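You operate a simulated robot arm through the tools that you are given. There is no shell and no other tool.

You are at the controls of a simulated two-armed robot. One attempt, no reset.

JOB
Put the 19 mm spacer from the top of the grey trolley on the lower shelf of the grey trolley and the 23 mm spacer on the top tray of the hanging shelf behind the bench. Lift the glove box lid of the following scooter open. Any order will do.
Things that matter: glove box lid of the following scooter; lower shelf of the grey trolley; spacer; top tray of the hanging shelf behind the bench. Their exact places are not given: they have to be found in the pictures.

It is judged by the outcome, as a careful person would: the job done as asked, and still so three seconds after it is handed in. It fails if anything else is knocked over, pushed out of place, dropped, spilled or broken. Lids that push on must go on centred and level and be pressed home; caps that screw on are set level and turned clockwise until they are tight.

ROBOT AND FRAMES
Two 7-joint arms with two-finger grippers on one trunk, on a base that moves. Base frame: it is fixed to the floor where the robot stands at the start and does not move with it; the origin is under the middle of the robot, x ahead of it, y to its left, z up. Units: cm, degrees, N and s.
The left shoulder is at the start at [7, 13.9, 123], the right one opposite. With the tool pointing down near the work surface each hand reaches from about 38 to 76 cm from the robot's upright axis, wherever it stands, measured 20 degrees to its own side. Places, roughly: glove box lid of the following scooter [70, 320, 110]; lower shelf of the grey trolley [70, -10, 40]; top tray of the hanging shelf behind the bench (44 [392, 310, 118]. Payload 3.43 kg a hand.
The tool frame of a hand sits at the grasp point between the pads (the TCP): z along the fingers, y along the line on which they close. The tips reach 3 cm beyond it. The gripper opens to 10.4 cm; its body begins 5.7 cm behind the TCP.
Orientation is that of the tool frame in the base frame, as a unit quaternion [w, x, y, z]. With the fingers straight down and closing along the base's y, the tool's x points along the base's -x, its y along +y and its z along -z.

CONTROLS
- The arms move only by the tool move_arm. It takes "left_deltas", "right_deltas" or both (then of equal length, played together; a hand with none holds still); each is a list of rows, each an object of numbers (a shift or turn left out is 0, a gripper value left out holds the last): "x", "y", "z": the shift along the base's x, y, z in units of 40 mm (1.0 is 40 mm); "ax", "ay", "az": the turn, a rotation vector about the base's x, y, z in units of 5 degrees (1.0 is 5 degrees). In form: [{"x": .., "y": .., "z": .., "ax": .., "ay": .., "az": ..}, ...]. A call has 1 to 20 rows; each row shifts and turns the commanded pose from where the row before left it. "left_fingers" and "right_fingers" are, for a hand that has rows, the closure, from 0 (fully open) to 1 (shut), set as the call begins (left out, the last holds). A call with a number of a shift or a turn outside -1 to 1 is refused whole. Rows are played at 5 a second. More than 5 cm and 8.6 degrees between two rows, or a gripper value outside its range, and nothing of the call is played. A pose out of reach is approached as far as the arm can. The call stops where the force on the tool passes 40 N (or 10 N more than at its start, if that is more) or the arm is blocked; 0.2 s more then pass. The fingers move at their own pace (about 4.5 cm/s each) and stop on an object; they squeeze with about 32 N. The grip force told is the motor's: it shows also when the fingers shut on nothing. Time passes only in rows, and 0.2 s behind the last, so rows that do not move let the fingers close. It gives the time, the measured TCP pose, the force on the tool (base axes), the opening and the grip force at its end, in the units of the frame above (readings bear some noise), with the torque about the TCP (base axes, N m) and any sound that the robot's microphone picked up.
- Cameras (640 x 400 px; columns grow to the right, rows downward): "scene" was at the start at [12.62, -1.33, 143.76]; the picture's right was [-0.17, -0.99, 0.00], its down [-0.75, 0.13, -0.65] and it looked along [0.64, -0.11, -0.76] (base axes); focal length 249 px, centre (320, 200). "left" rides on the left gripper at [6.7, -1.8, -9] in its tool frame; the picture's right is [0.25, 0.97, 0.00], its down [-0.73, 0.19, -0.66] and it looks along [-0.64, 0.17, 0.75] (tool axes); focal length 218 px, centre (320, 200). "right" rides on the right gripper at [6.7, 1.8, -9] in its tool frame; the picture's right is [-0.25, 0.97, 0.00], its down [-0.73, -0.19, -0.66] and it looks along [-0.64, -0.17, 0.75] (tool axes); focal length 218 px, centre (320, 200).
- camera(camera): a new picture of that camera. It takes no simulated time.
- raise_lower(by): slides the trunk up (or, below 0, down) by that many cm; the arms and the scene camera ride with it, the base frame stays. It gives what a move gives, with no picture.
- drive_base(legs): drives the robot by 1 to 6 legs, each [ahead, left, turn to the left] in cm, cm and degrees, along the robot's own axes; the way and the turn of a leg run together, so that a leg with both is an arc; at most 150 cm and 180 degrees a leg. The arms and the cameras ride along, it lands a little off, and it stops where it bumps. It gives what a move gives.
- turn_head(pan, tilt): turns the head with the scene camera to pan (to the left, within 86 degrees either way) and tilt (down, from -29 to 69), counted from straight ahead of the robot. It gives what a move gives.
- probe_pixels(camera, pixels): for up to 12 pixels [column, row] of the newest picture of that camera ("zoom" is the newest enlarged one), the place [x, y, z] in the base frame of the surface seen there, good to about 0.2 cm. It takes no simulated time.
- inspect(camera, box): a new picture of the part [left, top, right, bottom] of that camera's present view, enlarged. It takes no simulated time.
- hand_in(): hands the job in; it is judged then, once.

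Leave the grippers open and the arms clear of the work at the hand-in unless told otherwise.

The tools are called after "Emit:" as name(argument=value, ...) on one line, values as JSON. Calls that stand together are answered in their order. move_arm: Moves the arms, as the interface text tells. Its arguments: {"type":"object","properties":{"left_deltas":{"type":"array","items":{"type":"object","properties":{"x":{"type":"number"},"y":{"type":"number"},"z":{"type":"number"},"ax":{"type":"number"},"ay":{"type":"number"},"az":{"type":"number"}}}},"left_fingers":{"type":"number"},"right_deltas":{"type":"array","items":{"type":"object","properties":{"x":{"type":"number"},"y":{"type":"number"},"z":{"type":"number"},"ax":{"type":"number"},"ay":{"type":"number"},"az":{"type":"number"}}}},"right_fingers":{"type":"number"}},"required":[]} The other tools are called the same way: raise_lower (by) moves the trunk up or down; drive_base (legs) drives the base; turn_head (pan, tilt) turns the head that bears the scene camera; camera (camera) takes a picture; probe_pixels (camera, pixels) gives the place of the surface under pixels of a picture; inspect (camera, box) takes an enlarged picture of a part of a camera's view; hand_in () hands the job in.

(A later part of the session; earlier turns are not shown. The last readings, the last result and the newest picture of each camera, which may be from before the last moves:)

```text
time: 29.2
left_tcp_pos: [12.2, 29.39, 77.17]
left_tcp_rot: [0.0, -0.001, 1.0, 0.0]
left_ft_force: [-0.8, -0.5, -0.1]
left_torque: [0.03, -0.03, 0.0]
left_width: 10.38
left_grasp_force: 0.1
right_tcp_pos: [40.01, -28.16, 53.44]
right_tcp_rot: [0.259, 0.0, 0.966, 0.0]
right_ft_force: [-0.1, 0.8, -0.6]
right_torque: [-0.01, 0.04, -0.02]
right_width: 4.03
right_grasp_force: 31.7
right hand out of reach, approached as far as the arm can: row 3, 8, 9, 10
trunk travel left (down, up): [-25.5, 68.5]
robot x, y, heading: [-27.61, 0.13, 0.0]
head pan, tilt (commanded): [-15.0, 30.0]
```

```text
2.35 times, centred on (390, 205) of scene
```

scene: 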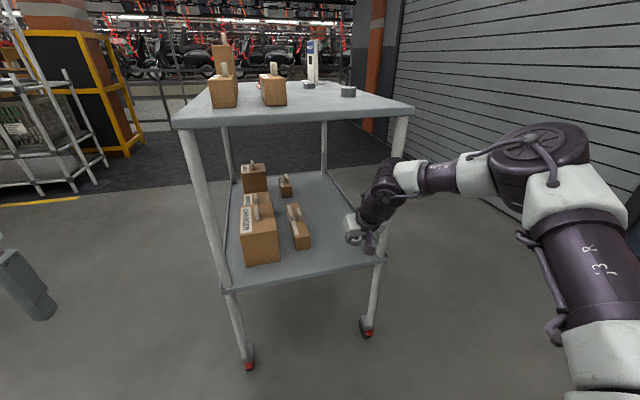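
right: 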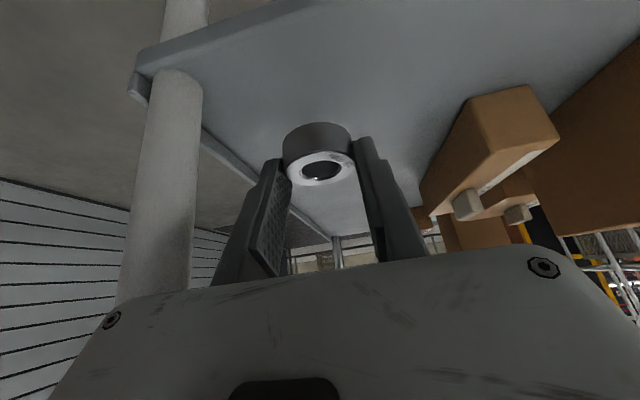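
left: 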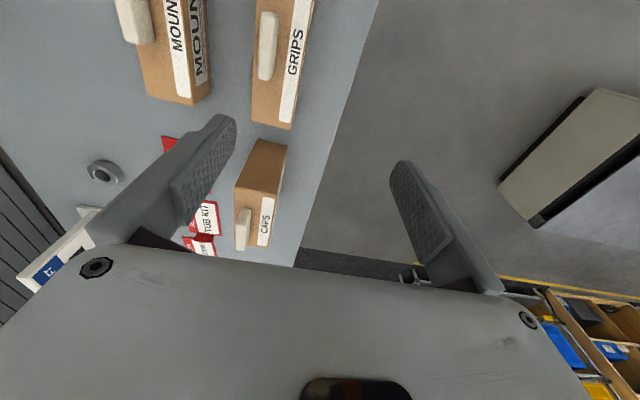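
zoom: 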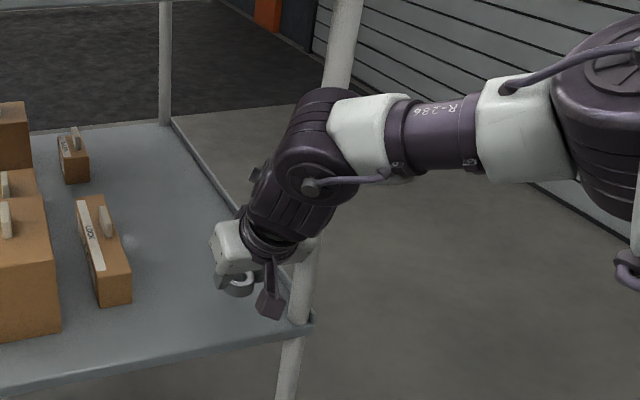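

The wrist stays below the top (top underside ≈88.5) and the leg is right of the hand. I lower the trunk by 3 cm, then drive 5 cm to the left and 6 cm ahead, which puts the ring over the free area at about (46.5, -23).

Emit:
raise_lower(by=-3)

Emit:
drive_base(legs=[[0, 5, 0], [6, 0, 0]])

Emit:
camera(camera="scene")

Emit:
camera(camera="right")

```text
time: 29.9
left_tcp_pos: [12.18, 29.38, 74.05]
left_tcp_rot: [0.0, -0.002, 1.0, 0.0]
left_ft_force: [-0.4, -0.7, 0.3]
left_torque: [0.07, 0.0, 0.01]
left_width: 10.38
left_grasp_force: 0.1
right_tcp_pos: [39.95, -28.12, 50.57]
right_tcp_rot: [0.26, -0.001, 0.966, 0.001]
right_ft_force: [0.1, -0.3, -1.4]
right_torque: [-0.03, 0.01, 0.02]
right_width: 4.06
right_grasp_force: 31.9
trunk travel left (down, up): [-22.5, 71.5]
robot x, y, heading: [-27.69, -0.04, 0.4]
head pan, tilt (commanded): [-15.0, 30.0]
```

```text
time: 31.4
left_tcp_pos: [18.17, 34.45, 74.07]
left_tcp_rot: [-0.001, -0.001, 1.0, -0.001]
left_ft_force: [-0.1, 0.0, -0.2]
left_torque: [-0.04, 0.0, -0.02]
left_width: 10.41
left_grasp_force: 0.2
right_tcp_pos: [45.97, -23.08, 50.39]
right_tcp_rot: [0.258, 0.0, 0.966, 0.001]
right_ft_force: [-0.5, 0.5, -0.2]
right_torque: [-0.01, 0.0, -0.02]
right_width: 4.07
right_grasp_force: 32.0
trunk travel left (down, up): [-22.5, 71.5]
robot x, y, heading: [-21.38, 5.15, -0.1]
head pan, tilt (commanded): [-15.0, 30.0]
```

```text
taken
```

scene: 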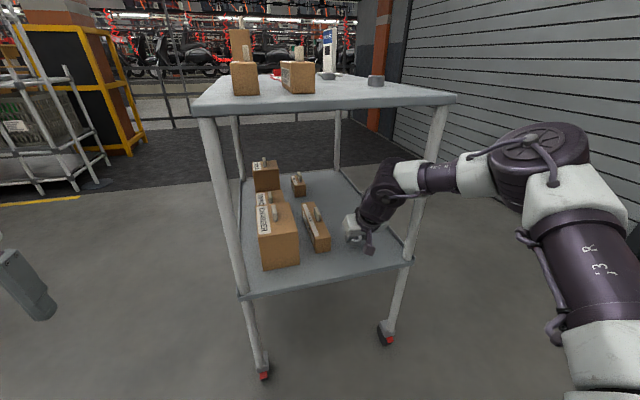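

```text
taken
```

right: 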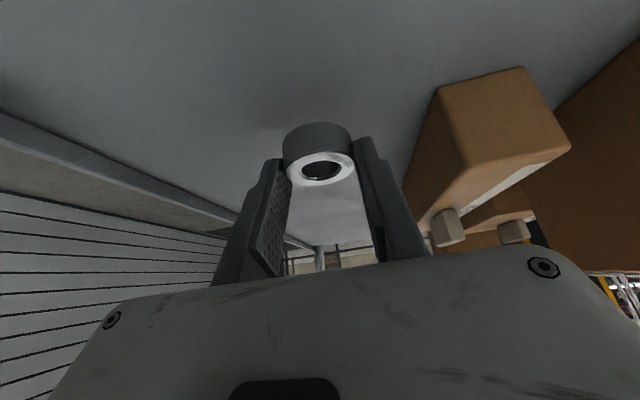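

The hand is at (46.0, -23.1, 50.4), with the ring about 1.9 cm above the shelf and clear of the LOCK box. I lower it gently with the arm.

Emit:
move_arm(right_deltas=[{"z": -0.2}, {"z": -0.15}, {}])

```text
time: 32.2
left_tcp_pos: [18.3, 34.53, 74.13]
left_tcp_rot: [0.0, -0.001, 1.0, 0.0]
left_ft_force: [-0.2, -0.5, 0.4]
left_torque: [-0.02, 0.03, 0.0]
left_width: 10.4
left_grasp_force: 0.1
right_tcp_pos: [45.45, -23.3, 49.4]
right_tcp_rot: [0.259, -0.001, 0.966, 0.002]
right_ft_force: [-0.1, 0.2, -0.6]
right_torque: [0.0, 0.02, 0.0]
right_width: 4.02
right_grasp_force: 31.9
right hand out of reach, approached as far as the arm can: row 1
trunk travel left (down, up): [-22.5, 71.5]
robot x, y, heading: [-21.65, 5.2, 0.3]
head pan, tilt (commanded): [-15.0, 30.0]
```

The arm is at its limit but came to z=49.4. I take most of the last 0.9 cm with the trunk, in small steps, watching the force.

Emit:
raise_lower(by=-0.7)

Emit:
inspect(camera="scene", box=[310, 180, 410, 270])

Emit:
camera(camera="right")

```text
time: 32.8
left_tcp_pos: [18.07, 34.47, 73.4]
left_tcp_rot: [0.001, 0.0, 1.0, 0.0]
left_ft_force: [0.1, -0.8, 0.0]
left_torque: [-0.02, 0.0, 0.01]
left_width: 10.4
left_grasp_force: 0.1
right_tcp_pos: [45.5, -23.32, 48.7]
right_tcp_rot: [0.259, 0.0, 0.966, 0.001]
right_ft_force: [-0.6, 0.5, -0.7]
right_torque: [-0.02, 0.03, -0.04]
right_width: 4.05
right_grasp_force: 31.5
trunk travel left (down, up): [-21.8, 72.2]
robot x, y, heading: [-21.52, 5.77, 0.1]
head pan, tilt (commanded): [-15.0, 30.0]
```

```text
4.44 times, centred on (360, 225) of scene
```

zoom: 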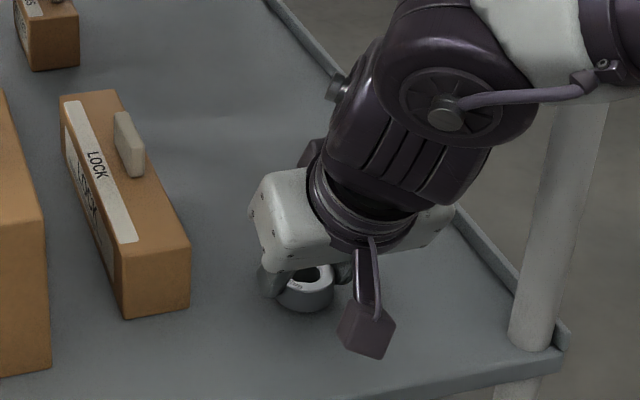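

```text
taken
```

right: 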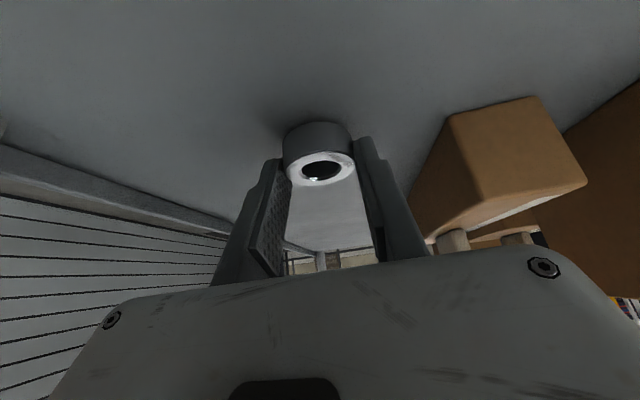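

No contact yet at 48.7. Another 0.2 cm down with the trunk.

Emit:
raise_lower(by=-0.2)

```text
time: 33.3
left_tcp_pos: [18.2, 34.47, 73.17]
left_tcp_rot: [-0.001, -0.001, 1.0, 0.0]
left_ft_force: [-0.8, -0.3, 0.1]
left_torque: [0.03, 0.02, -0.01]
left_width: 10.38
left_grasp_force: 0.0
right_tcp_pos: [45.5, -23.29, 48.45]
right_tcp_rot: [0.259, 0.0, 0.966, 0.002]
right_ft_force: [1.0, 1.4, -0.1]
right_torque: [-0.01, 0.03, 0.03]
right_width: 4.06
right_grasp_force: 31.8
trunk travel left (down, up): [-21.6, 72.4]
robot x, y, heading: [-21.38, 4.67, 0.1]
head pan, tilt (commanded): [-15.0, 30.0]
```

The hand is at z=48.45, the height at which the ring's underside meets the shelf. I open the fingers part-way (to about 6.5 cm).

Emit:
move_arm(right_deltas=[{}, {}, {}, {}], right_fingers=0.38)

Emit:
inspect(camera="scene", box=[310, 180, 410, 270])

Emit:
camera(camera="right")

```text
time: 34.3
left_tcp_pos: [18.23, 34.44, 73.15]
left_tcp_rot: [0.0, -0.001, 1.0, 0.0]
left_ft_force: [0.1, -1.0, -0.8]
left_torque: [0.01, -0.01, 0.02]
left_width: 10.42
left_grasp_force: 0.0
right_tcp_pos: [45.57, -23.38, 48.49]
right_tcp_rot: [0.259, 0.0, 0.966, 0.002]
right_ft_force: [-1.1, -0.4, -0.8]
right_torque: [0.01, 0.0, -0.04]
right_width: 6.44
right_grasp_force: 0.1
trunk travel left (down, up): [-21.6, 72.4]
robot x, y, heading: [-21.94, 4.94, 0.2]
head pan, tilt (commanded): [-15.0, 30.0]
```

```text
4.44 times, centred on (360, 225) of scene
```

zoom: 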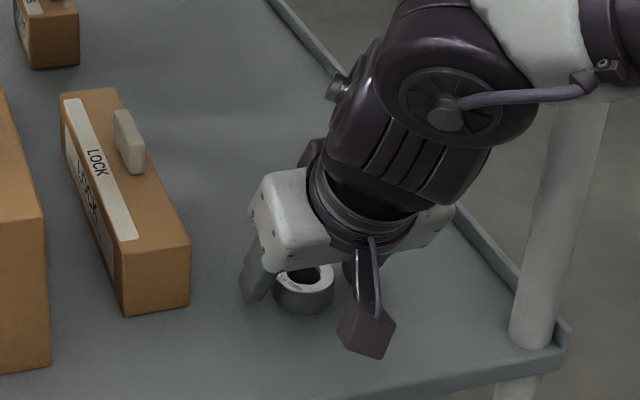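

```text
taken
```

right: 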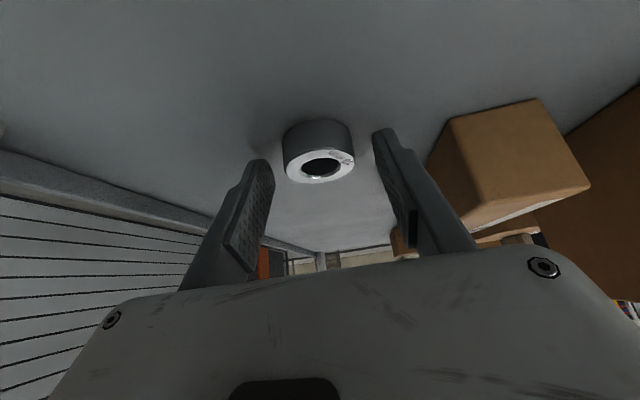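

The ring stands flat on the shelf, free of the fingers. I withdraw the hand up and back out from under the top.

Emit:
move_arm(right_deltas=[{"z": 0.4, "x": -0.23}, {"z": 0.4, "x": -0.23}, {"x": -0.8}, {"x": -0.9}, {"x": -0.9}, {"x": -0.9}, {"x": -0.9}, {"x": -0.9}, {}])

Emit:
camera(camera="scene")

```text
time: 36.3
left_tcp_pos: [18.32, 34.5, 73.22]
left_tcp_rot: [0.0, -0.002, 1.0, 0.0]
left_ft_force: [-0.2, 0.8, 0.1]
left_torque: [0.0, 0.0, -0.06]
left_width: 10.4
left_grasp_force: 0.1
right_tcp_pos: [22.39, -23.38, 51.81]
right_tcp_rot: [0.258, 0.0, 0.966, 0.002]
right_ft_force: [0.9, -0.4, 0.6]
right_torque: [-0.01, -0.03, -0.01]
right_width: 6.44
right_grasp_force: 0.1
trunk travel left (down, up): [-21.6, 72.4]
robot x, y, heading: [-21.98, 5.05, -0.1]
head pan, tilt (commanded): [-15.0, 30.0]
```

```text
taken
```

scene: 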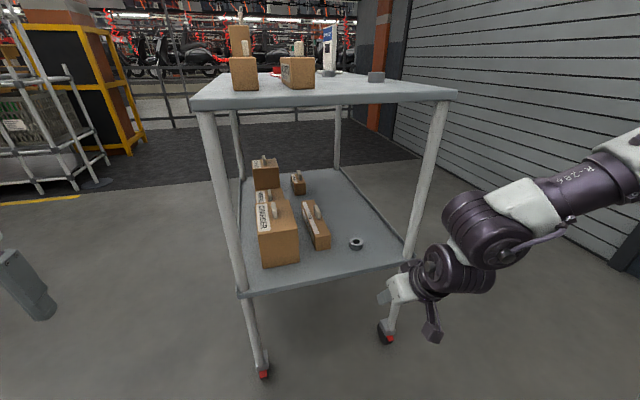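

The 19 mm ring stands at (356,243) on the lower shelf. Now I raise the trunk back up (hands are in front of the trolley), and look towards the hanging shelf (about 36° to the left) before picking the next ring.

Emit:
raise_lower(by=40)

Emit:
raise_lower(by=31)

Emit:
turn_head(pan=37, tilt=5)

Emit:
camera(camera="scene")

```text
time: 40.1
left_tcp_pos: [18.25, 34.56, 113.25]
left_tcp_rot: [0.0, -0.001, 1.0, -0.001]
left_ft_force: [0.2, -0.1, -0.5]
left_torque: [0.01, -0.03, 0.02]
left_width: 10.4
left_grasp_force: 0.0
right_tcp_pos: [22.47, -23.28, 91.77]
right_tcp_rot: [0.259, 0.0, 0.966, 0.002]
right_ft_force: [0.0, 0.9, 0.2]
right_torque: [-0.01, 0.01, -0.02]
right_width: 6.44
right_grasp_force: 0.0
trunk travel left (down, up): [-61.6, 32.4]
robot x, y, heading: [-21.92, 4.7, 0.1]
head pan, tilt (commanded): [-15.0, 30.0]
```

```text
time: 43.2
left_tcp_pos: [18.22, 34.66, 144.28]
left_tcp_rot: [0.0, -0.001, 1.0, 0.0]
left_ft_force: [-0.1, 0.2, 0.1]
left_torque: [-0.03, 0.0, 0.02]
left_width: 10.4
left_grasp_force: 0.0
right_tcp_pos: [22.51, -23.44, 122.69]
right_tcp_rot: [0.258, -0.001, 0.966, 0.001]
right_ft_force: [0.8, 0.2, -0.4]
right_torque: [-0.05, 0.02, -0.01]
right_width: 6.47
right_grasp_force: 0.1
trunk travel left (down, up): [-92.6, 1.4]
robot x, y, heading: [-21.81, 5.6, -0.1]
head pan, tilt (commanded): [-15.0, 30.0]
```

```text
time: 44.4
left_tcp_pos: [18.33, 34.59, 144.17]
left_tcp_rot: [0.0, -0.001, 1.0, 0.0]
left_ft_force: [0.4, 0.0, 1.1]
left_torque: [-0.02, 0.01, 0.0]
left_width: 10.41
left_grasp_force: 0.1
right_tcp_pos: [22.48, -23.46, 122.72]
right_tcp_rot: [0.259, 0.0, 0.966, 0.002]
right_ft_force: [0.6, 1.3, 0.4]
right_torque: [-0.01, -0.01, 0.01]
right_width: 6.45
right_grasp_force: 0.0
trunk travel left (down, up): [-92.6, 1.4]
robot x, y, heading: [-21.58, 4.92, -0.1]
head pan, tilt (commanded): [37.0, 5.0]
```

```text
taken
```

scene: 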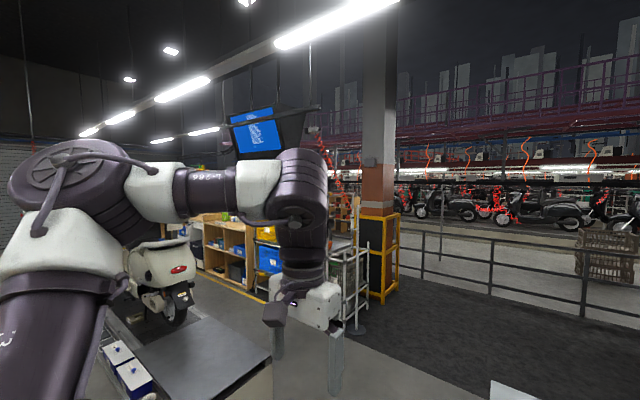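

The left arm blocks the view towards the shelf. I lower the left hand by about 32 cm (clear of the trolley, at y≈34) and look again.

Emit:
move_arm(left_deltas=[{"z": -1}, {"z": -1}, {"z": -1}, {"z": -1}, {"z": -1}, {"z": -1}, {"z": -1}, {"z": -1}, {}])

Emit:
camera(camera="scene")

```text
time: 46.4
left_tcp_pos: [18.25, 34.62, 112.22]
left_tcp_rot: [0.001, -0.001, 1.0, -0.001]
left_ft_force: [0.2, 0.2, -0.3]
left_torque: [0.0, -0.01, 0.0]
left_width: 10.4
left_grasp_force: 0.1
right_tcp_pos: [22.52, -23.32, 122.72]
right_tcp_rot: [0.261, -0.001, 0.965, 0.002]
right_ft_force: [0.3, -0.1, 0.6]
right_torque: [0.01, -0.03, 0.03]
right_width: 6.46
right_grasp_force: 0.1
trunk travel left (down, up): [-92.6, 1.4]
robot x, y, heading: [-21.83, 4.93, 0.1]
head pan, tilt (commanded): [37.0, 5.0]
```

```text
taken
```

scene: 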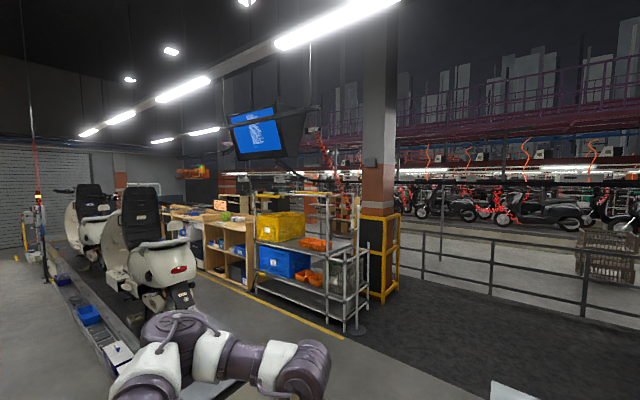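

Better. I enlarge the area behind the metal rack and column, around (300-400, 160-280).

Emit:
inspect(camera="scene", box=[230, 160, 430, 310])

Emit:
probe_pixels(camera="scene", pixels=[[280, 225], [350, 230], [345, 330], [385, 295], [380, 240], [230, 215], [345, 200], [440, 255], [425, 235], [330, 240], [215, 275], [250, 290]])

```text
2.67 times, centred on (330, 235) of scene
```

zoom: 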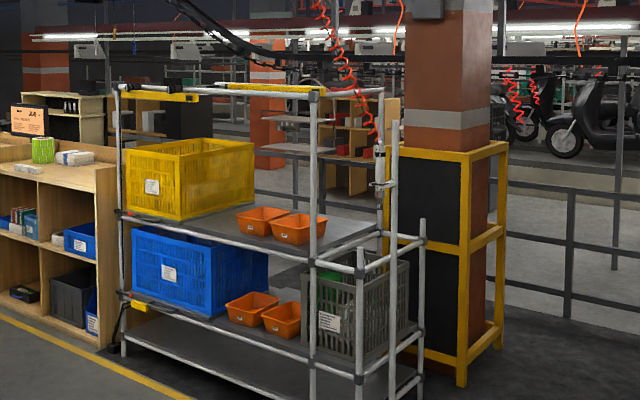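

```text
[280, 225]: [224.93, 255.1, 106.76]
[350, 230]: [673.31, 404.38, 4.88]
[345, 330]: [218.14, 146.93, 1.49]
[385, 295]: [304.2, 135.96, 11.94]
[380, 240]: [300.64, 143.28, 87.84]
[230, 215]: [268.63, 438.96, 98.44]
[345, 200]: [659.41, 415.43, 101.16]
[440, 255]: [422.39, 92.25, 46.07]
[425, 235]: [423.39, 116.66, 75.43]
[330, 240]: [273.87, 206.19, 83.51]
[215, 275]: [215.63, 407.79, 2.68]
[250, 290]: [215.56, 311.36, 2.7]
```

I see pale plates through the rack near zoom (300,118) and (290,148), maybe the hanging shelf. I probe those.

Emit:
probe_pixels(camera="zoom", pixels=[[285, 117], [300, 120], [280, 147], [300, 150], [345, 110], [345, 180], [45, 180], [60, 95], [280, 130], [150, 130], [75, 130], [20, 180]])

Emit:
inspect(camera="scene", box=[300, 185, 385, 240])

```text
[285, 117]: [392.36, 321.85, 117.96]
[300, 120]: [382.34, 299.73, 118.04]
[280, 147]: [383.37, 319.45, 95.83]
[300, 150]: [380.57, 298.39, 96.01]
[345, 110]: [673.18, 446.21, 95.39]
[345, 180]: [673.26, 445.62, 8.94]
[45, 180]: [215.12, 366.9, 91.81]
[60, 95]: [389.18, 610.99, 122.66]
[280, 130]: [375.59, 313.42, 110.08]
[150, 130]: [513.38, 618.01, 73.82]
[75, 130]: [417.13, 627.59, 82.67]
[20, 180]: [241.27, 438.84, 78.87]
```

```text
7.27 times, centred on (342, 212) of scene
```

zoom: 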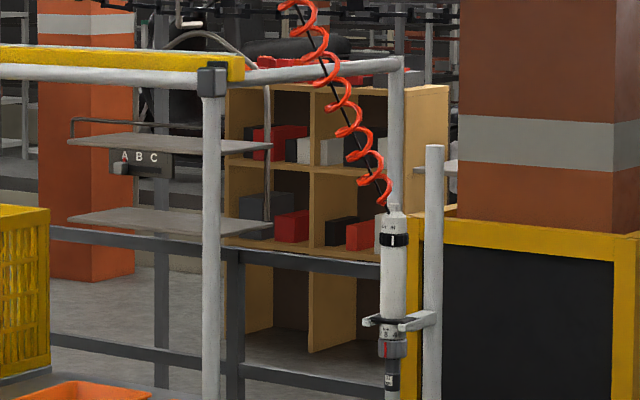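

That is the hanging shelf: top tray at z≈118 around (385, 310), lower tray at z≈96, with the railing behind it. It can be approached from the side facing the trolley. So now I fetch the 23 mm ring: lower the trunk by 20 and drive 18 cm ahead (hands are above or beside the trolley).

Emit:
drive_base(legs=[[18, 0, 0]])

Emit:
turn_head(pan=-15, tilt=58)

Emit:
raise_lower(by=-18)

Emit:
camera(camera="scene")

```text
time: 48.0
left_tcp_pos: [35.97, 34.4, 112.34]
left_tcp_rot: [0.002, 0.001, 1.0, -0.001]
left_ft_force: [-1.2, 0.5, 0.2]
left_torque: [0.02, -0.04, -0.03]
left_width: 10.39
left_grasp_force: 0.0
right_tcp_pos: [39.82, -23.61, 122.89]
right_tcp_rot: [0.26, 0.0, 0.966, 0.002]
right_ft_force: [-0.6, -0.2, 0.6]
right_torque: [0.01, -0.03, -0.03]
right_width: 6.45
right_grasp_force: 0.1
trunk travel left (down, up): [-92.6, 1.4]
robot x, y, heading: [-3.39, 5.12, -0.3]
head pan, tilt (commanded): [37.0, 5.0]
```

```text
time: 49.2
left_tcp_pos: [36.36, 34.44, 112.25]
left_tcp_rot: [0.0, 0.0, 1.0, 0.0]
left_ft_force: [-0.2, -1.0, -0.2]
left_torque: [-0.01, 0.0, 0.03]
left_width: 10.38
left_grasp_force: 0.1
right_tcp_pos: [40.31, -23.45, 122.83]
right_tcp_rot: [0.26, 0.0, 0.966, 0.001]
right_ft_force: [0.2, -0.2, -0.5]
right_torque: [0.0, -0.02, 0.02]
right_width: 6.45
right_grasp_force: 0.1
trunk travel left (down, up): [-92.6, 1.4]
robot x, y, heading: [-3.62, 5.12, -0.2]
head pan, tilt (commanded): [-15.0, 58.0]
```

```text
time: 51.2
left_tcp_pos: [36.37, 34.45, 94.14]
left_tcp_rot: [0.001, 0.001, 1.0, 0.0]
left_ft_force: [0.0, -0.2, 0.3]
left_torque: [-0.01, 0.01, 0.04]
left_width: 10.39
left_grasp_force: 0.1
right_tcp_pos: [40.34, -23.52, 104.72]
right_tcp_rot: [0.259, 0.0, 0.966, 0.002]
right_ft_force: [0.4, 0.1, -0.2]
right_torque: [-0.01, -0.02, 0.03]
right_width: 6.45
right_grasp_force: 0.1
trunk travel left (down, up): [-74.6, 19.4]
robot x, y, heading: [-3.79, 5.19, -0.1]
head pan, tilt (commanded): [-15.0, 58.0]
```

```text
taken
```

scene: 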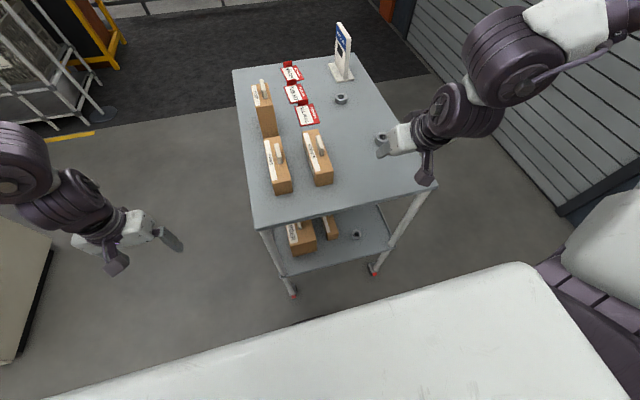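

I enlarge around the hand to see the 23 mm ring (near (378,138)) and check that it hasn't moved.

Emit:
inspect(camera="scene", box=[350, 110, 430, 180])

Emit:
camera(camera="right")

```text
5.71 times, centred on (390, 145) of scene
```

zoom: 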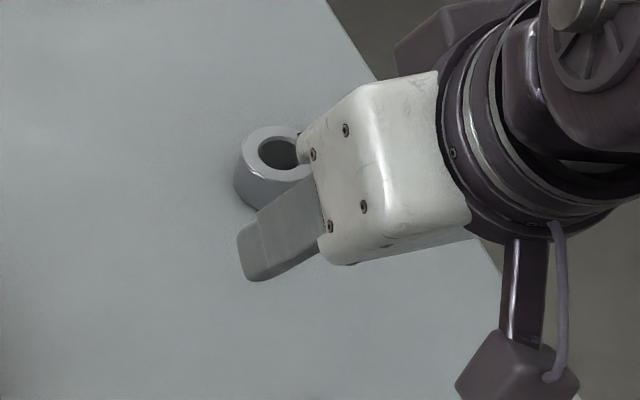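

```text
taken
```

right: 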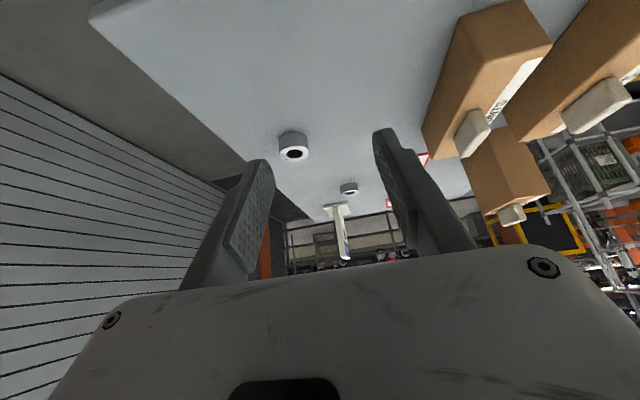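

The 23 mm ring shows at (293,147) in the right-hand picture. I probe its rim there for a fresh centre.

Emit:
probe_pixels(camera="right", pixels=[[281, 152], [306, 153], [294, 159], [294, 146], [286, 137], [301, 137]])

```text
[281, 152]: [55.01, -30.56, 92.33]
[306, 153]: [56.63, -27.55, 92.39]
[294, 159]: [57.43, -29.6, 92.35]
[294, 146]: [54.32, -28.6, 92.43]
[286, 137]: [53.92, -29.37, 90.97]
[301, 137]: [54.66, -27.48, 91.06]
```

The ring is at (55.85, -29.05). I move the right hand above it, still leaning 30° forward, stopping at about z=98.

Emit:
move_arm(right_deltas=[{"x": 0.73, "y": -0.28, "z": -0.3}, {"x": 0.73, "y": -0.28, "z": -0.3}, {"x": 0.73, "y": -0.28, "z": -0.3}, {"x": 0.74, "y": -0.28, "z": -0.3}, {"x": 0.74, "y": -0.27, "z": -0.4}, {}], right_fingers=0.3)

Emit:
camera(camera="right")

```text
time: 52.6
left_tcp_pos: [36.24, 34.34, 94.3]
left_tcp_rot: [0.0, 0.001, 1.0, 0.0]
left_ft_force: [-0.8, -0.9, -1.0]
left_torque: [0.0, 0.01, -0.01]
left_width: 10.43
left_grasp_force: 0.1
right_tcp_pos: [55.12, -28.85, 98.37]
right_tcp_rot: [0.26, 0.001, 0.966, 0.0]
right_ft_force: [-0.3, 0.7, 0.5]
right_torque: [-0.02, -0.02, 0.0]
right_width: 7.3
right_grasp_force: 0.0
trunk travel left (down, up): [-74.6, 19.4]
robot x, y, heading: [-3.88, 4.85, -0.0]
head pan, tilt (commanded): [-15.0, 58.0]
```

```text
taken
```

right: 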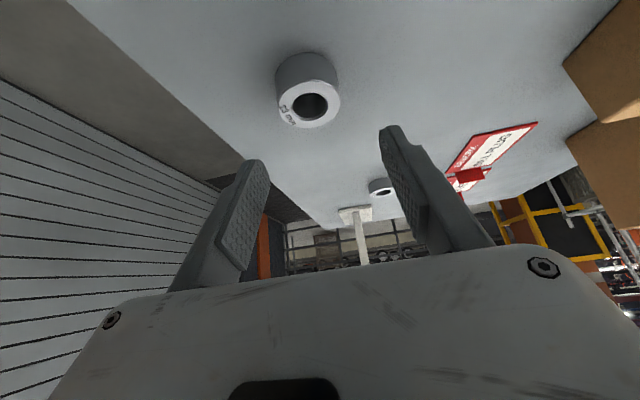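

Well centred. I lower to z≈93.6, then close.

Emit:
move_arm(right_deltas=[{"z": -0.4, "y": -0.05}, {"z": -0.4}, {"z": -0.27}, {"z": -0.1}, {}])

Emit:
camera(camera="right")

```text
time: 53.8
left_tcp_pos: [36.32, 34.57, 94.08]
left_tcp_rot: [0.0, 0.001, 1.0, 0.0]
left_ft_force: [0.1, -0.1, -0.2]
left_torque: [0.0, -0.01, 0.0]
left_width: 10.39
left_grasp_force: 0.1
right_tcp_pos: [55.05, -29.21, 93.71]
right_tcp_rot: [0.258, 0.0, 0.966, 0.0]
right_ft_force: [-0.3, 0.2, 0.1]
right_torque: [0.01, -0.01, -0.03]
right_width: 7.3
right_grasp_force: 0.1
trunk travel left (down, up): [-74.6, 19.4]
robot x, y, heading: [-3.77, 4.94, -0.1]
head pan, tilt (commanded): [-15.0, 58.0]
```

```text
taken
```

right: 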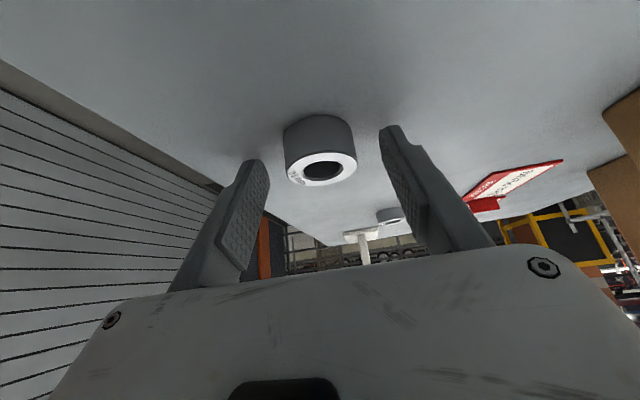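

The ring is between the pads. I close the fingers.

Emit:
move_arm(right_deltas=[{}, {}, {}, {}, {}, {}], right_fingers=1.0)

Emit:
camera(camera="right")

```text
time: 55.2
left_tcp_pos: [36.24, 34.33, 93.99]
left_tcp_rot: [0.0, 0.001, 1.0, 0.0]
left_ft_force: [-0.2, -0.3, -0.5]
left_torque: [-0.01, 0.0, 0.01]
left_width: 10.38
left_grasp_force: 0.1
right_tcp_pos: [55.1, -29.21, 93.65]
right_tcp_rot: [0.259, 0.001, 0.966, 0.002]
right_ft_force: [-0.9, -0.1, 0.5]
right_torque: [0.04, 0.02, 0.02]
right_width: 4.03
right_grasp_force: 31.8
trunk travel left (down, up): [-74.6, 19.4]
robot x, y, heading: [-3.67, 5.05, -0.1]
head pan, tilt (commanded): [-15.0, 58.0]
```

```text
taken
```

right: 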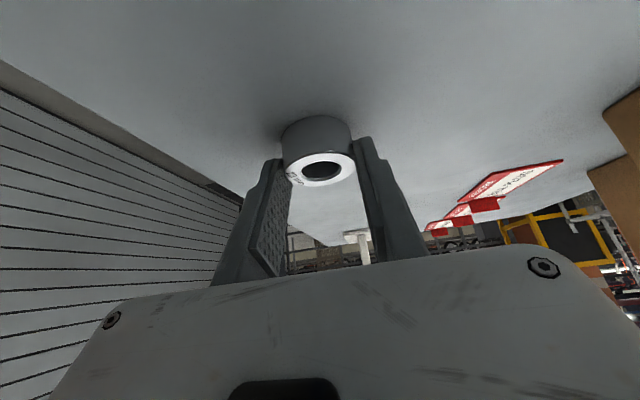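

Gripped: 4.03 cm, 32 N. I lift it straight up 14 cm and draw the hand in towards the robot.

Emit:
move_arm(right_deltas=[{"z": 0.5}, {"z": 1}, {"z": 1}, {"z": 1}, {"x": -0.8}, {"x": -0.8}, {"x": -0.8}, {}])

Emit:
turn_head(pan=45, tilt=25)

Emit:
camera(camera="scene")

```text
time: 57.0
left_tcp_pos: [36.31, 34.58, 94.1]
left_tcp_rot: [-0.001, 0.001, 1.0, 0.0]
left_ft_force: [1.0, -0.6, 0.3]
left_torque: [0.0, 0.02, 0.01]
left_width: 10.4
left_grasp_force: 0.1
right_tcp_pos: [45.6, -29.29, 107.56]
right_tcp_rot: [0.258, 0.001, 0.966, 0.002]
right_ft_force: [-0.1, -0.5, -1.6]
right_torque: [-0.01, 0.01, 0.03]
right_width: 4.09
right_grasp_force: 31.7
trunk travel left (down, up): [-74.6, 19.4]
robot x, y, heading: [-3.58, 4.8, -0.2]
head pan, tilt (commanded): [-15.0, 58.0]
```

```text
time: 58.3
left_tcp_pos: [36.24, 34.45, 94.18]
left_tcp_rot: [0.0, 0.001, 1.0, -0.001]
left_ft_force: [-0.8, 0.2, -0.4]
left_torque: [0.01, 0.01, 0.05]
left_width: 10.39
left_grasp_force: 0.0
right_tcp_pos: [45.46, -29.21, 107.72]
right_tcp_rot: [0.259, 0.001, 0.966, 0.001]
right_ft_force: [0.0, 0.3, -0.5]
right_torque: [-0.02, 0.0, -0.03]
right_width: 4.05
right_grasp_force: 32.2
trunk travel left (down, up): [-74.6, 19.4]
robot x, y, heading: [-3.55, 5.16, -0.2]
head pan, tilt (commanded): [45.0, 25.0]
```

```text
taken
```

scene: 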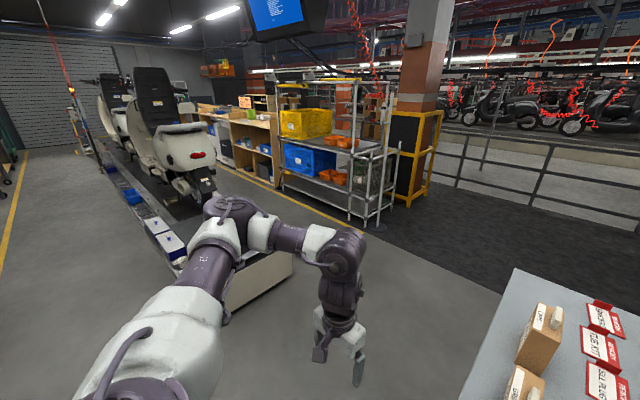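

I map out the floor: platform corner, rack foot, column frame, railing and trolley corner.

Emit:
probe_pixels(camera="scene", pixels=[[292, 272], [240, 305], [365, 226], [378, 228], [390, 205], [408, 207], [432, 183], [460, 186], [530, 205], [516, 270], [285, 250], [395, 190]])

Emit:
inspect(camera="scene", box=[330, 80, 490, 240])

```text
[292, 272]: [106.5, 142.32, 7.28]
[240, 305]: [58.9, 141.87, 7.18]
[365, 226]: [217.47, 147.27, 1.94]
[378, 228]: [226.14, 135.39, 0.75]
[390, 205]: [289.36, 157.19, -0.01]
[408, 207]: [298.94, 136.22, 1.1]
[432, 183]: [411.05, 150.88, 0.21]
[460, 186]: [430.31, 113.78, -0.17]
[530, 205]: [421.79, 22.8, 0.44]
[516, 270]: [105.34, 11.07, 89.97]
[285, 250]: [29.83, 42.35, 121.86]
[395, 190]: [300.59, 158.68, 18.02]
```

```text
2.50 times, centred on (410, 160) of scene
```

zoom: 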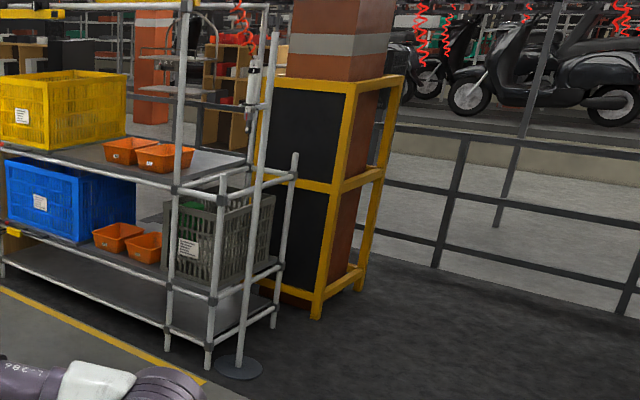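

The path: back out, sidestep left between the trolley (left edge y=11) and the line platform (end at y=142), then ahead past the trolley. I drive back 35, left 70, then ahead 120 in the first stage.

Emit:
drive_base(legs=[[-35, 0, 0], [0, 70, 0], [120, 0, 0]])

Emit:
camera(camera="scene")

```text
time: 69.6
left_tcp_pos: [119.81, 102.79, 94.22]
left_tcp_rot: [0.0, 0.007, 1.0, 0.0]
left_ft_force: [0.0, -0.2, 0.0]
left_torque: [-0.01, 0.0, -0.03]
left_width: 10.4
left_grasp_force: 0.0
right_tcp_pos: [128.24, 38.91, 107.57]
right_tcp_rot: [0.259, 0.007, 0.966, -0.001]
right_ft_force: [0.1, 0.4, 0.1]
right_torque: [0.02, 0.01, 0.01]
right_width: 4.03
right_grasp_force: 31.3
trunk travel left (down, up): [-74.6, 19.4]
robot x, y, heading: [79.76, 73.42, -0.6]
head pan, tilt (commanded): [45.0, 25.0]
```

```text
taken
```

scene: 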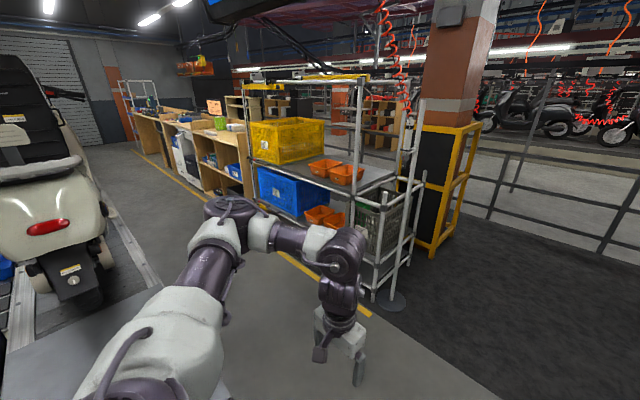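

All clear. Next: ahead 80, then 50 ahead and 30 to the right to keep away from the stand with the disc foot at about (226,135).

Emit:
drive_base(legs=[[80, 0, 0.6], [60, -33, 0]])

Emit:
turn_head(pan=50, tilt=20)

Emit:
camera(camera="scene")

```text
time: 77.3
left_tcp_pos: [260.32, 68.35, 94.28]
left_tcp_rot: [-0.001, 0.007, 1.0, 0.0]
left_ft_force: [0.5, 0.2, -0.4]
left_torque: [0.0, 0.02, 0.02]
left_width: 10.4
left_grasp_force: 0.2
right_tcp_pos: [268.73, 4.77, 107.64]
right_tcp_rot: [0.259, 0.007, 0.966, 0.0]
right_ft_force: [-0.7, 0.1, 0.3]
right_torque: [0.0, 0.0, 0.0]
right_width: 4.05
right_grasp_force: 31.8
trunk travel left (down, up): [-74.6, 19.4]
robot x, y, heading: [220.08, 39.53, -0.7]
head pan, tilt (commanded): [45.0, 25.0]
```

```text
time: 77.9
left_tcp_pos: [260.46, 68.42, 94.14]
left_tcp_rot: [0.0, 0.008, 1.0, 0.0]
left_ft_force: [-0.3, 0.2, -0.1]
left_torque: [0.0, -0.03, -0.01]
left_width: 10.42
left_grasp_force: 0.1
right_tcp_pos: [268.82, 4.53, 107.61]
right_tcp_rot: [0.258, 0.006, 0.966, 0.0]
right_ft_force: [-0.5, -0.2, 0.1]
right_torque: [0.01, 0.01, -0.02]
right_width: 4.03
right_grasp_force: 31.8
trunk travel left (down, up): [-74.6, 19.4]
robot x, y, heading: [219.69, 39.55, -0.8]
head pan, tilt (commanded): [50.0, 20.0]
```

```text
taken
```

scene: 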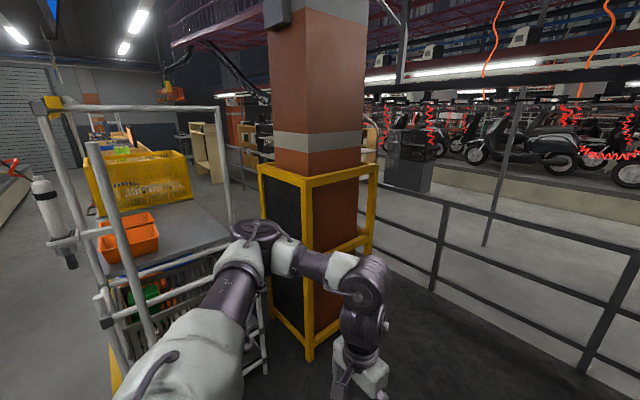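

I probe the column frame corners, the railing, and the rack's far side to judge whether the corridor behind the column is wide enough.

Emit:
probe_pixels(camera="scene", pixels=[[309, 355], [308, 180], [374, 170], [370, 235], [262, 170], [440, 250], [385, 200], [240, 155], [225, 190], [268, 365], [330, 325], [265, 250]])

Emit:
inspect(camera="scene", box=[190, 90, 460, 290])

```text
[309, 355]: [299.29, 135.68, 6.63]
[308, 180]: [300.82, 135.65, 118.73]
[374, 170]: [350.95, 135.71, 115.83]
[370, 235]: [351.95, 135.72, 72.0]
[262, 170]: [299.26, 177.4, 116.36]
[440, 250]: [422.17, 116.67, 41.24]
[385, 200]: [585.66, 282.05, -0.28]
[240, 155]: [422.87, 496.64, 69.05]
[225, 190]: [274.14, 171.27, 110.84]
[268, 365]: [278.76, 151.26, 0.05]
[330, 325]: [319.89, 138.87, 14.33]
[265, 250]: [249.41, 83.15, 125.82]
```

```text
2.00 times, centred on (325, 190) of scene
```

zoom: 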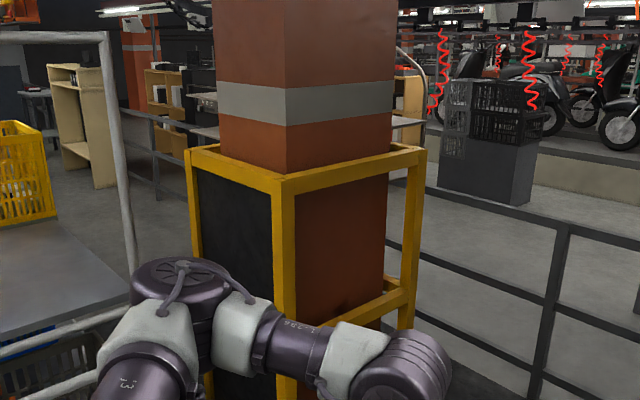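

The corridor between the column frame (x up to 352) and the railing (x=422) is 70 cm wide. I need my own width, so I look down at my base.

Emit:
turn_head(pan=0, tilt=69)

Emit:
camera(camera="scene")

Emit:
turn_head(pan=-80, tilt=69)

Emit:
camera(camera="scene")

```text
time: 79.1
left_tcp_pos: [260.38, 68.34, 94.11]
left_tcp_rot: [-0.001, 0.007, 1.0, -0.001]
left_ft_force: [-0.5, -0.1, -0.5]
left_torque: [-0.04, 0.01, -0.01]
left_width: 10.38
left_grasp_force: 0.2
right_tcp_pos: [268.7, 4.53, 107.66]
right_tcp_rot: [0.258, 0.006, 0.966, 0.001]
right_ft_force: [-0.2, -0.3, -0.2]
right_torque: [0.02, 0.0, 0.06]
right_width: 4.04
right_grasp_force: 32.3
trunk travel left (down, up): [-74.6, 19.4]
robot x, y, heading: [219.92, 39.59, -1.0]
head pan, tilt (commanded): [0.0, 68.8]
```

```text
taken
```

scene: 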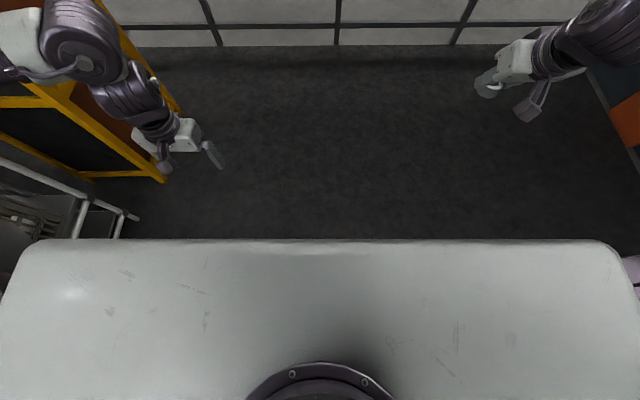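

```text
time: 80.6
left_tcp_pos: [260.21, 68.41, 94.15]
left_tcp_rot: [-0.001, 0.007, 1.0, 0.0]
left_ft_force: [-1.0, -0.4, -0.1]
left_torque: [0.0, -0.02, -0.02]
left_width: 10.4
left_grasp_force: 0.1
right_tcp_pos: [268.76, 4.63, 107.65]
right_tcp_rot: [0.259, 0.006, 0.966, 0.0]
right_ft_force: [0.8, -0.1, -0.8]
right_torque: [-0.03, 0.04, 0.0]
right_width: 4.06
right_grasp_force: 32.6
trunk travel left (down, up): [-74.6, 19.4]
robot x, y, heading: [219.75, 39.65, -0.9]
head pan, tilt (commanded): [-80.0, 68.8]
```

```text
taken
```

scene: 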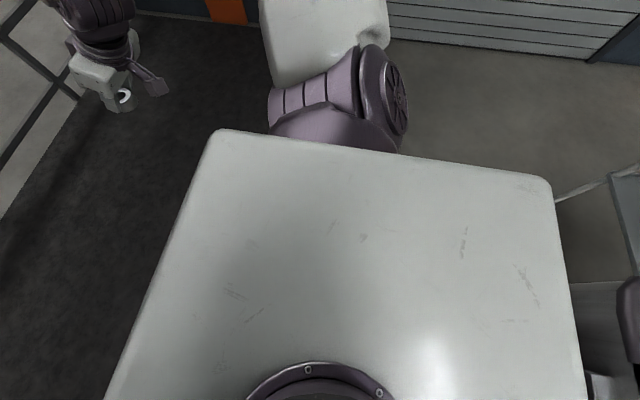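

I probe the edges of my own shoulder plate and the base parts visible at the lower right.

Emit:
probe_pixels(camera="scene", pixels=[[220, 140], [545, 185], [570, 340], [385, 100], [395, 60], [300, 30], [275, 120], [610, 300], [600, 380], [630, 300]])

Emit:
inspect(camera="scene", box=[520, 160, 640, 400])

```text
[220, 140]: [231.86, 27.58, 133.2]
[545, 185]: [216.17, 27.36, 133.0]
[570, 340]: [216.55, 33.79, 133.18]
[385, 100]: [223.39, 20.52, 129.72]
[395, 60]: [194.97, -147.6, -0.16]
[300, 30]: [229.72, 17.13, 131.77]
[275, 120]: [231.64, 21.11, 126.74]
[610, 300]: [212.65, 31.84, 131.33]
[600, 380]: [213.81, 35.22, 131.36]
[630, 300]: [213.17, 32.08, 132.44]
```

```text
1.67 times, centred on (580, 280) of scene
```

zoom: 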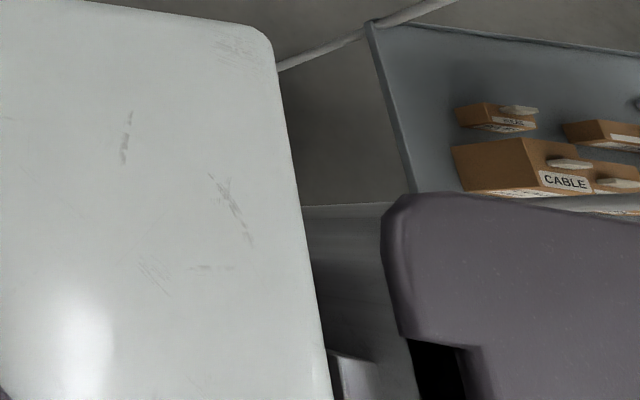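

My upper body is narrow (shoulder plate ±12 cm, shoulders about ±25 cm). To see the corridor itself I drive 120 cm ahead (stopping well before the railing) and look left along it.

Emit:
drive_base(legs=[[120, 0, 0.9]])

Emit:
turn_head(pan=80, tilt=20)

Emit:
camera(camera="scene")

```text
time: 86.7
left_tcp_pos: [379.34, 69.1, 94.21]
left_tcp_rot: [0.0, -0.006, 1.0, 0.001]
left_ft_force: [-0.5, -1.0, -0.3]
left_torque: [0.02, 0.0, 0.01]
left_width: 10.41
left_grasp_force: 0.1
right_tcp_pos: [389.22, 5.56, 107.6]
right_tcp_rot: [0.259, -0.005, 0.966, 0.003]
right_ft_force: [0.1, -0.1, -0.7]
right_torque: [-0.02, -0.01, 0.02]
right_width: 4.02
right_grasp_force: 31.6
trunk travel left (down, up): [-74.6, 19.4]
robot x, y, heading: [339.33, 38.95, 0.5]
head pan, tilt (commanded): [-80.0, 68.8]
```

```text
time: 89.2
left_tcp_pos: [379.39, 69.19, 94.2]
left_tcp_rot: [-0.001, -0.005, 1.0, 0.0]
left_ft_force: [-0.1, -0.2, 0.5]
left_torque: [0.0, 0.02, -0.01]
left_width: 10.41
left_grasp_force: 0.1
right_tcp_pos: [389.34, 5.57, 107.68]
right_tcp_rot: [0.258, -0.005, 0.966, 0.003]
right_ft_force: [0.5, 0.1, -0.5]
right_torque: [0.01, 0.0, 0.0]
right_width: 4.04
right_grasp_force: 31.5
trunk travel left (down, up): [-74.6, 19.4]
robot x, y, heading: [339.41, 38.89, 0.5]
head pan, tilt (commanded): [80.0, 20.0]
```

```text
taken
```

scene: 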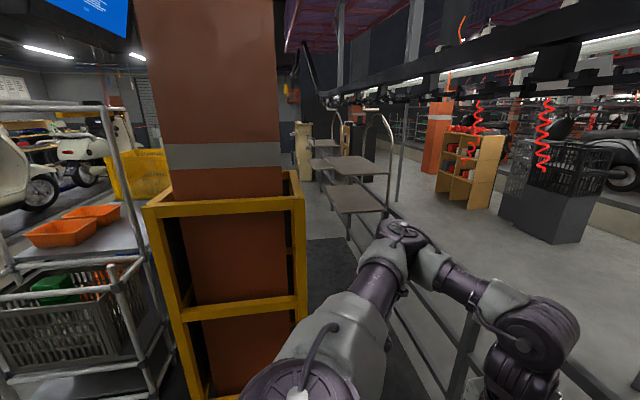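

Now I see hanging trays at about (355,165) and (355,198), and possibly another set further at (325,150). I enlarge that.

Emit:
inspect(camera="scene", box=[280, 80, 440, 240])

Emit:
probe_pixels(camera="scene", pixels=[[345, 172], [375, 172], [355, 160], [355, 200], [325, 144], [322, 165], [320, 260], [330, 300], [345, 330], [385, 240], [300, 200], [385, 330]])

```text
2.50 times, centred on (360, 160) of scene
```

zoom: 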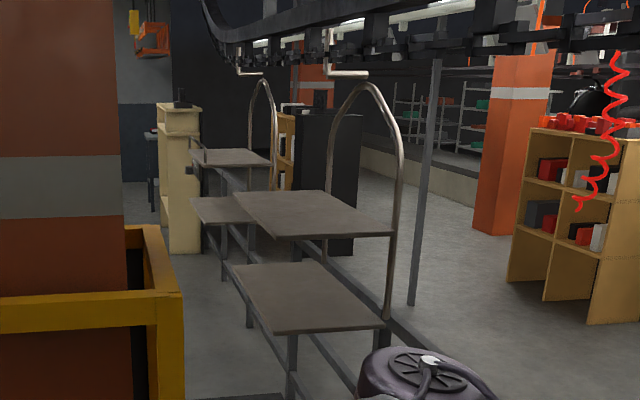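

```text
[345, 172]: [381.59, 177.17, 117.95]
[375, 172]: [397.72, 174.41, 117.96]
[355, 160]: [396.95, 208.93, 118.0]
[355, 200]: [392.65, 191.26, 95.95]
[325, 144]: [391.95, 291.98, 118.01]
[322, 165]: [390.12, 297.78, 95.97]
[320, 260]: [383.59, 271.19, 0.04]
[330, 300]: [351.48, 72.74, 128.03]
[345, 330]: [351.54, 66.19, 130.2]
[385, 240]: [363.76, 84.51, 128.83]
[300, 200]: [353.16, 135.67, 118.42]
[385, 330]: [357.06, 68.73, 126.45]
```

There are two hanging shelves: a nearer one around (392, 193) and a further one around (392, 310). The one asked for is the further one, at y≈310, behind the bench. The nearer one blocks the corridor, so I probe what stands further along, to find a way in from the other end.

Emit:
probe_pixels(camera="zoom", pixels=[[180, 200], [185, 245], [152, 160], [150, 190], [330, 180], [330, 250], [145, 100], [200, 330], [215, 270], [155, 40], [128, 240], [160, 300]])

Emit:
turn_head(pan=86, tilt=5)

Emit:
camera(camera="scene")

```text
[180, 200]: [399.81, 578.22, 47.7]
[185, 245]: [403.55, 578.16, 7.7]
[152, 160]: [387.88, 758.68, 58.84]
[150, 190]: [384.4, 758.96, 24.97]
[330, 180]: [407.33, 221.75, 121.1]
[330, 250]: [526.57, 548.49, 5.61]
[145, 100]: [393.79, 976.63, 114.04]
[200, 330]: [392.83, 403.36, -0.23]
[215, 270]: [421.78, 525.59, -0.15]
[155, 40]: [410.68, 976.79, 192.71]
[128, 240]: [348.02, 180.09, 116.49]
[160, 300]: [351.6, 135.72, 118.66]
```

```text
time: 89.9
left_tcp_pos: [379.33, 69.14, 94.23]
left_tcp_rot: [0.001, -0.004, 1.0, 0.0]
left_ft_force: [1.0, -0.3, 1.2]
left_torque: [0.01, 0.03, -0.02]
left_width: 10.41
left_grasp_force: 0.2
right_tcp_pos: [389.2, 5.6, 107.72]
right_tcp_rot: [0.259, -0.004, 0.966, 0.002]
right_ft_force: [-0.1, 0.4, -0.6]
right_torque: [-0.02, 0.02, 0.03]
right_width: 4.06
right_grasp_force: 32.3
trunk travel left (down, up): [-74.6, 19.4]
robot x, y, heading: [339.55, 39.47, 0.6]
head pan, tilt (commanded): [85.9, 5.0]
```

```text
taken
```

scene: 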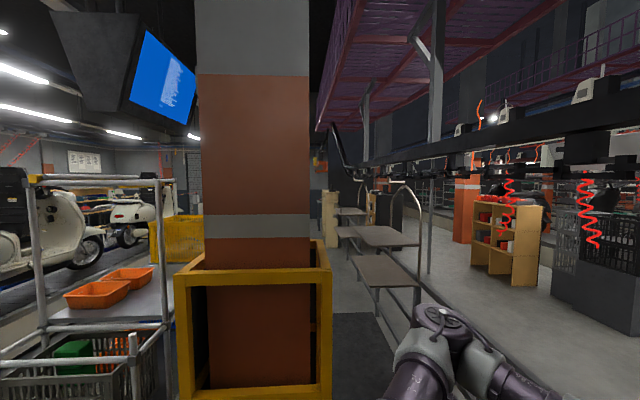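

Open floor runs behind the bench further north, so I'll go around through the main aisle. First back out to (160, 40) and turn left 90°.

Emit:
drive_base(legs=[[-150, 0, 0], [-29, 0, 0], [0, 0, 90]])

Emit:
turn_head(pan=-30, tilt=15)

Emit:
camera(camera="scene")

```text
time: 102.8
left_tcp_pos: [130.67, 78.54, 94.2]
left_tcp_rot: [0.0, 0.708, -0.706, 0.0]
left_ft_force: [-0.7, 0.1, 0.7]
left_torque: [-0.01, 0.01, -0.04]
left_width: 10.41
left_grasp_force: 0.0
right_tcp_pos: [194.42, 88.13, 107.54]
right_tcp_rot: [-0.181, 0.685, -0.682, -0.184]
right_ft_force: [-1.1, 0.1, -0.8]
right_torque: [-0.01, 0.02, 0.02]
right_width: 4.06
right_grasp_force: 32.4
trunk travel left (down, up): [-74.6, 19.4]
robot x, y, heading: [160.34, 38.51, 90.5]
head pan, tilt (commanded): [85.9, 5.0]
```

```text
time: 104.8
left_tcp_pos: [130.79, 78.53, 94.14]
left_tcp_rot: [0.0, 0.708, -0.706, 0.0]
left_ft_force: [0.0, -1.3, -0.3]
left_torque: [0.0, 0.01, -0.02]
left_width: 10.41
left_grasp_force: 0.0
right_tcp_pos: [194.38, 87.95, 107.77]
right_tcp_rot: [-0.181, 0.685, -0.681, -0.185]
right_ft_force: [1.2, 0.5, -0.9]
right_torque: [0.01, -0.04, 0.01]
right_width: 4.06
right_grasp_force: 32.0
trunk travel left (down, up): [-74.6, 19.4]
robot x, y, heading: [160.24, 38.71, 90.2]
head pan, tilt (commanded): [-30.0, 15.0]
```

```text
taken
```

scene: 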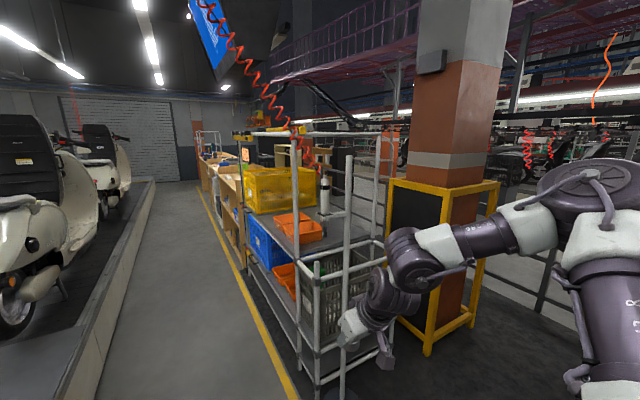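

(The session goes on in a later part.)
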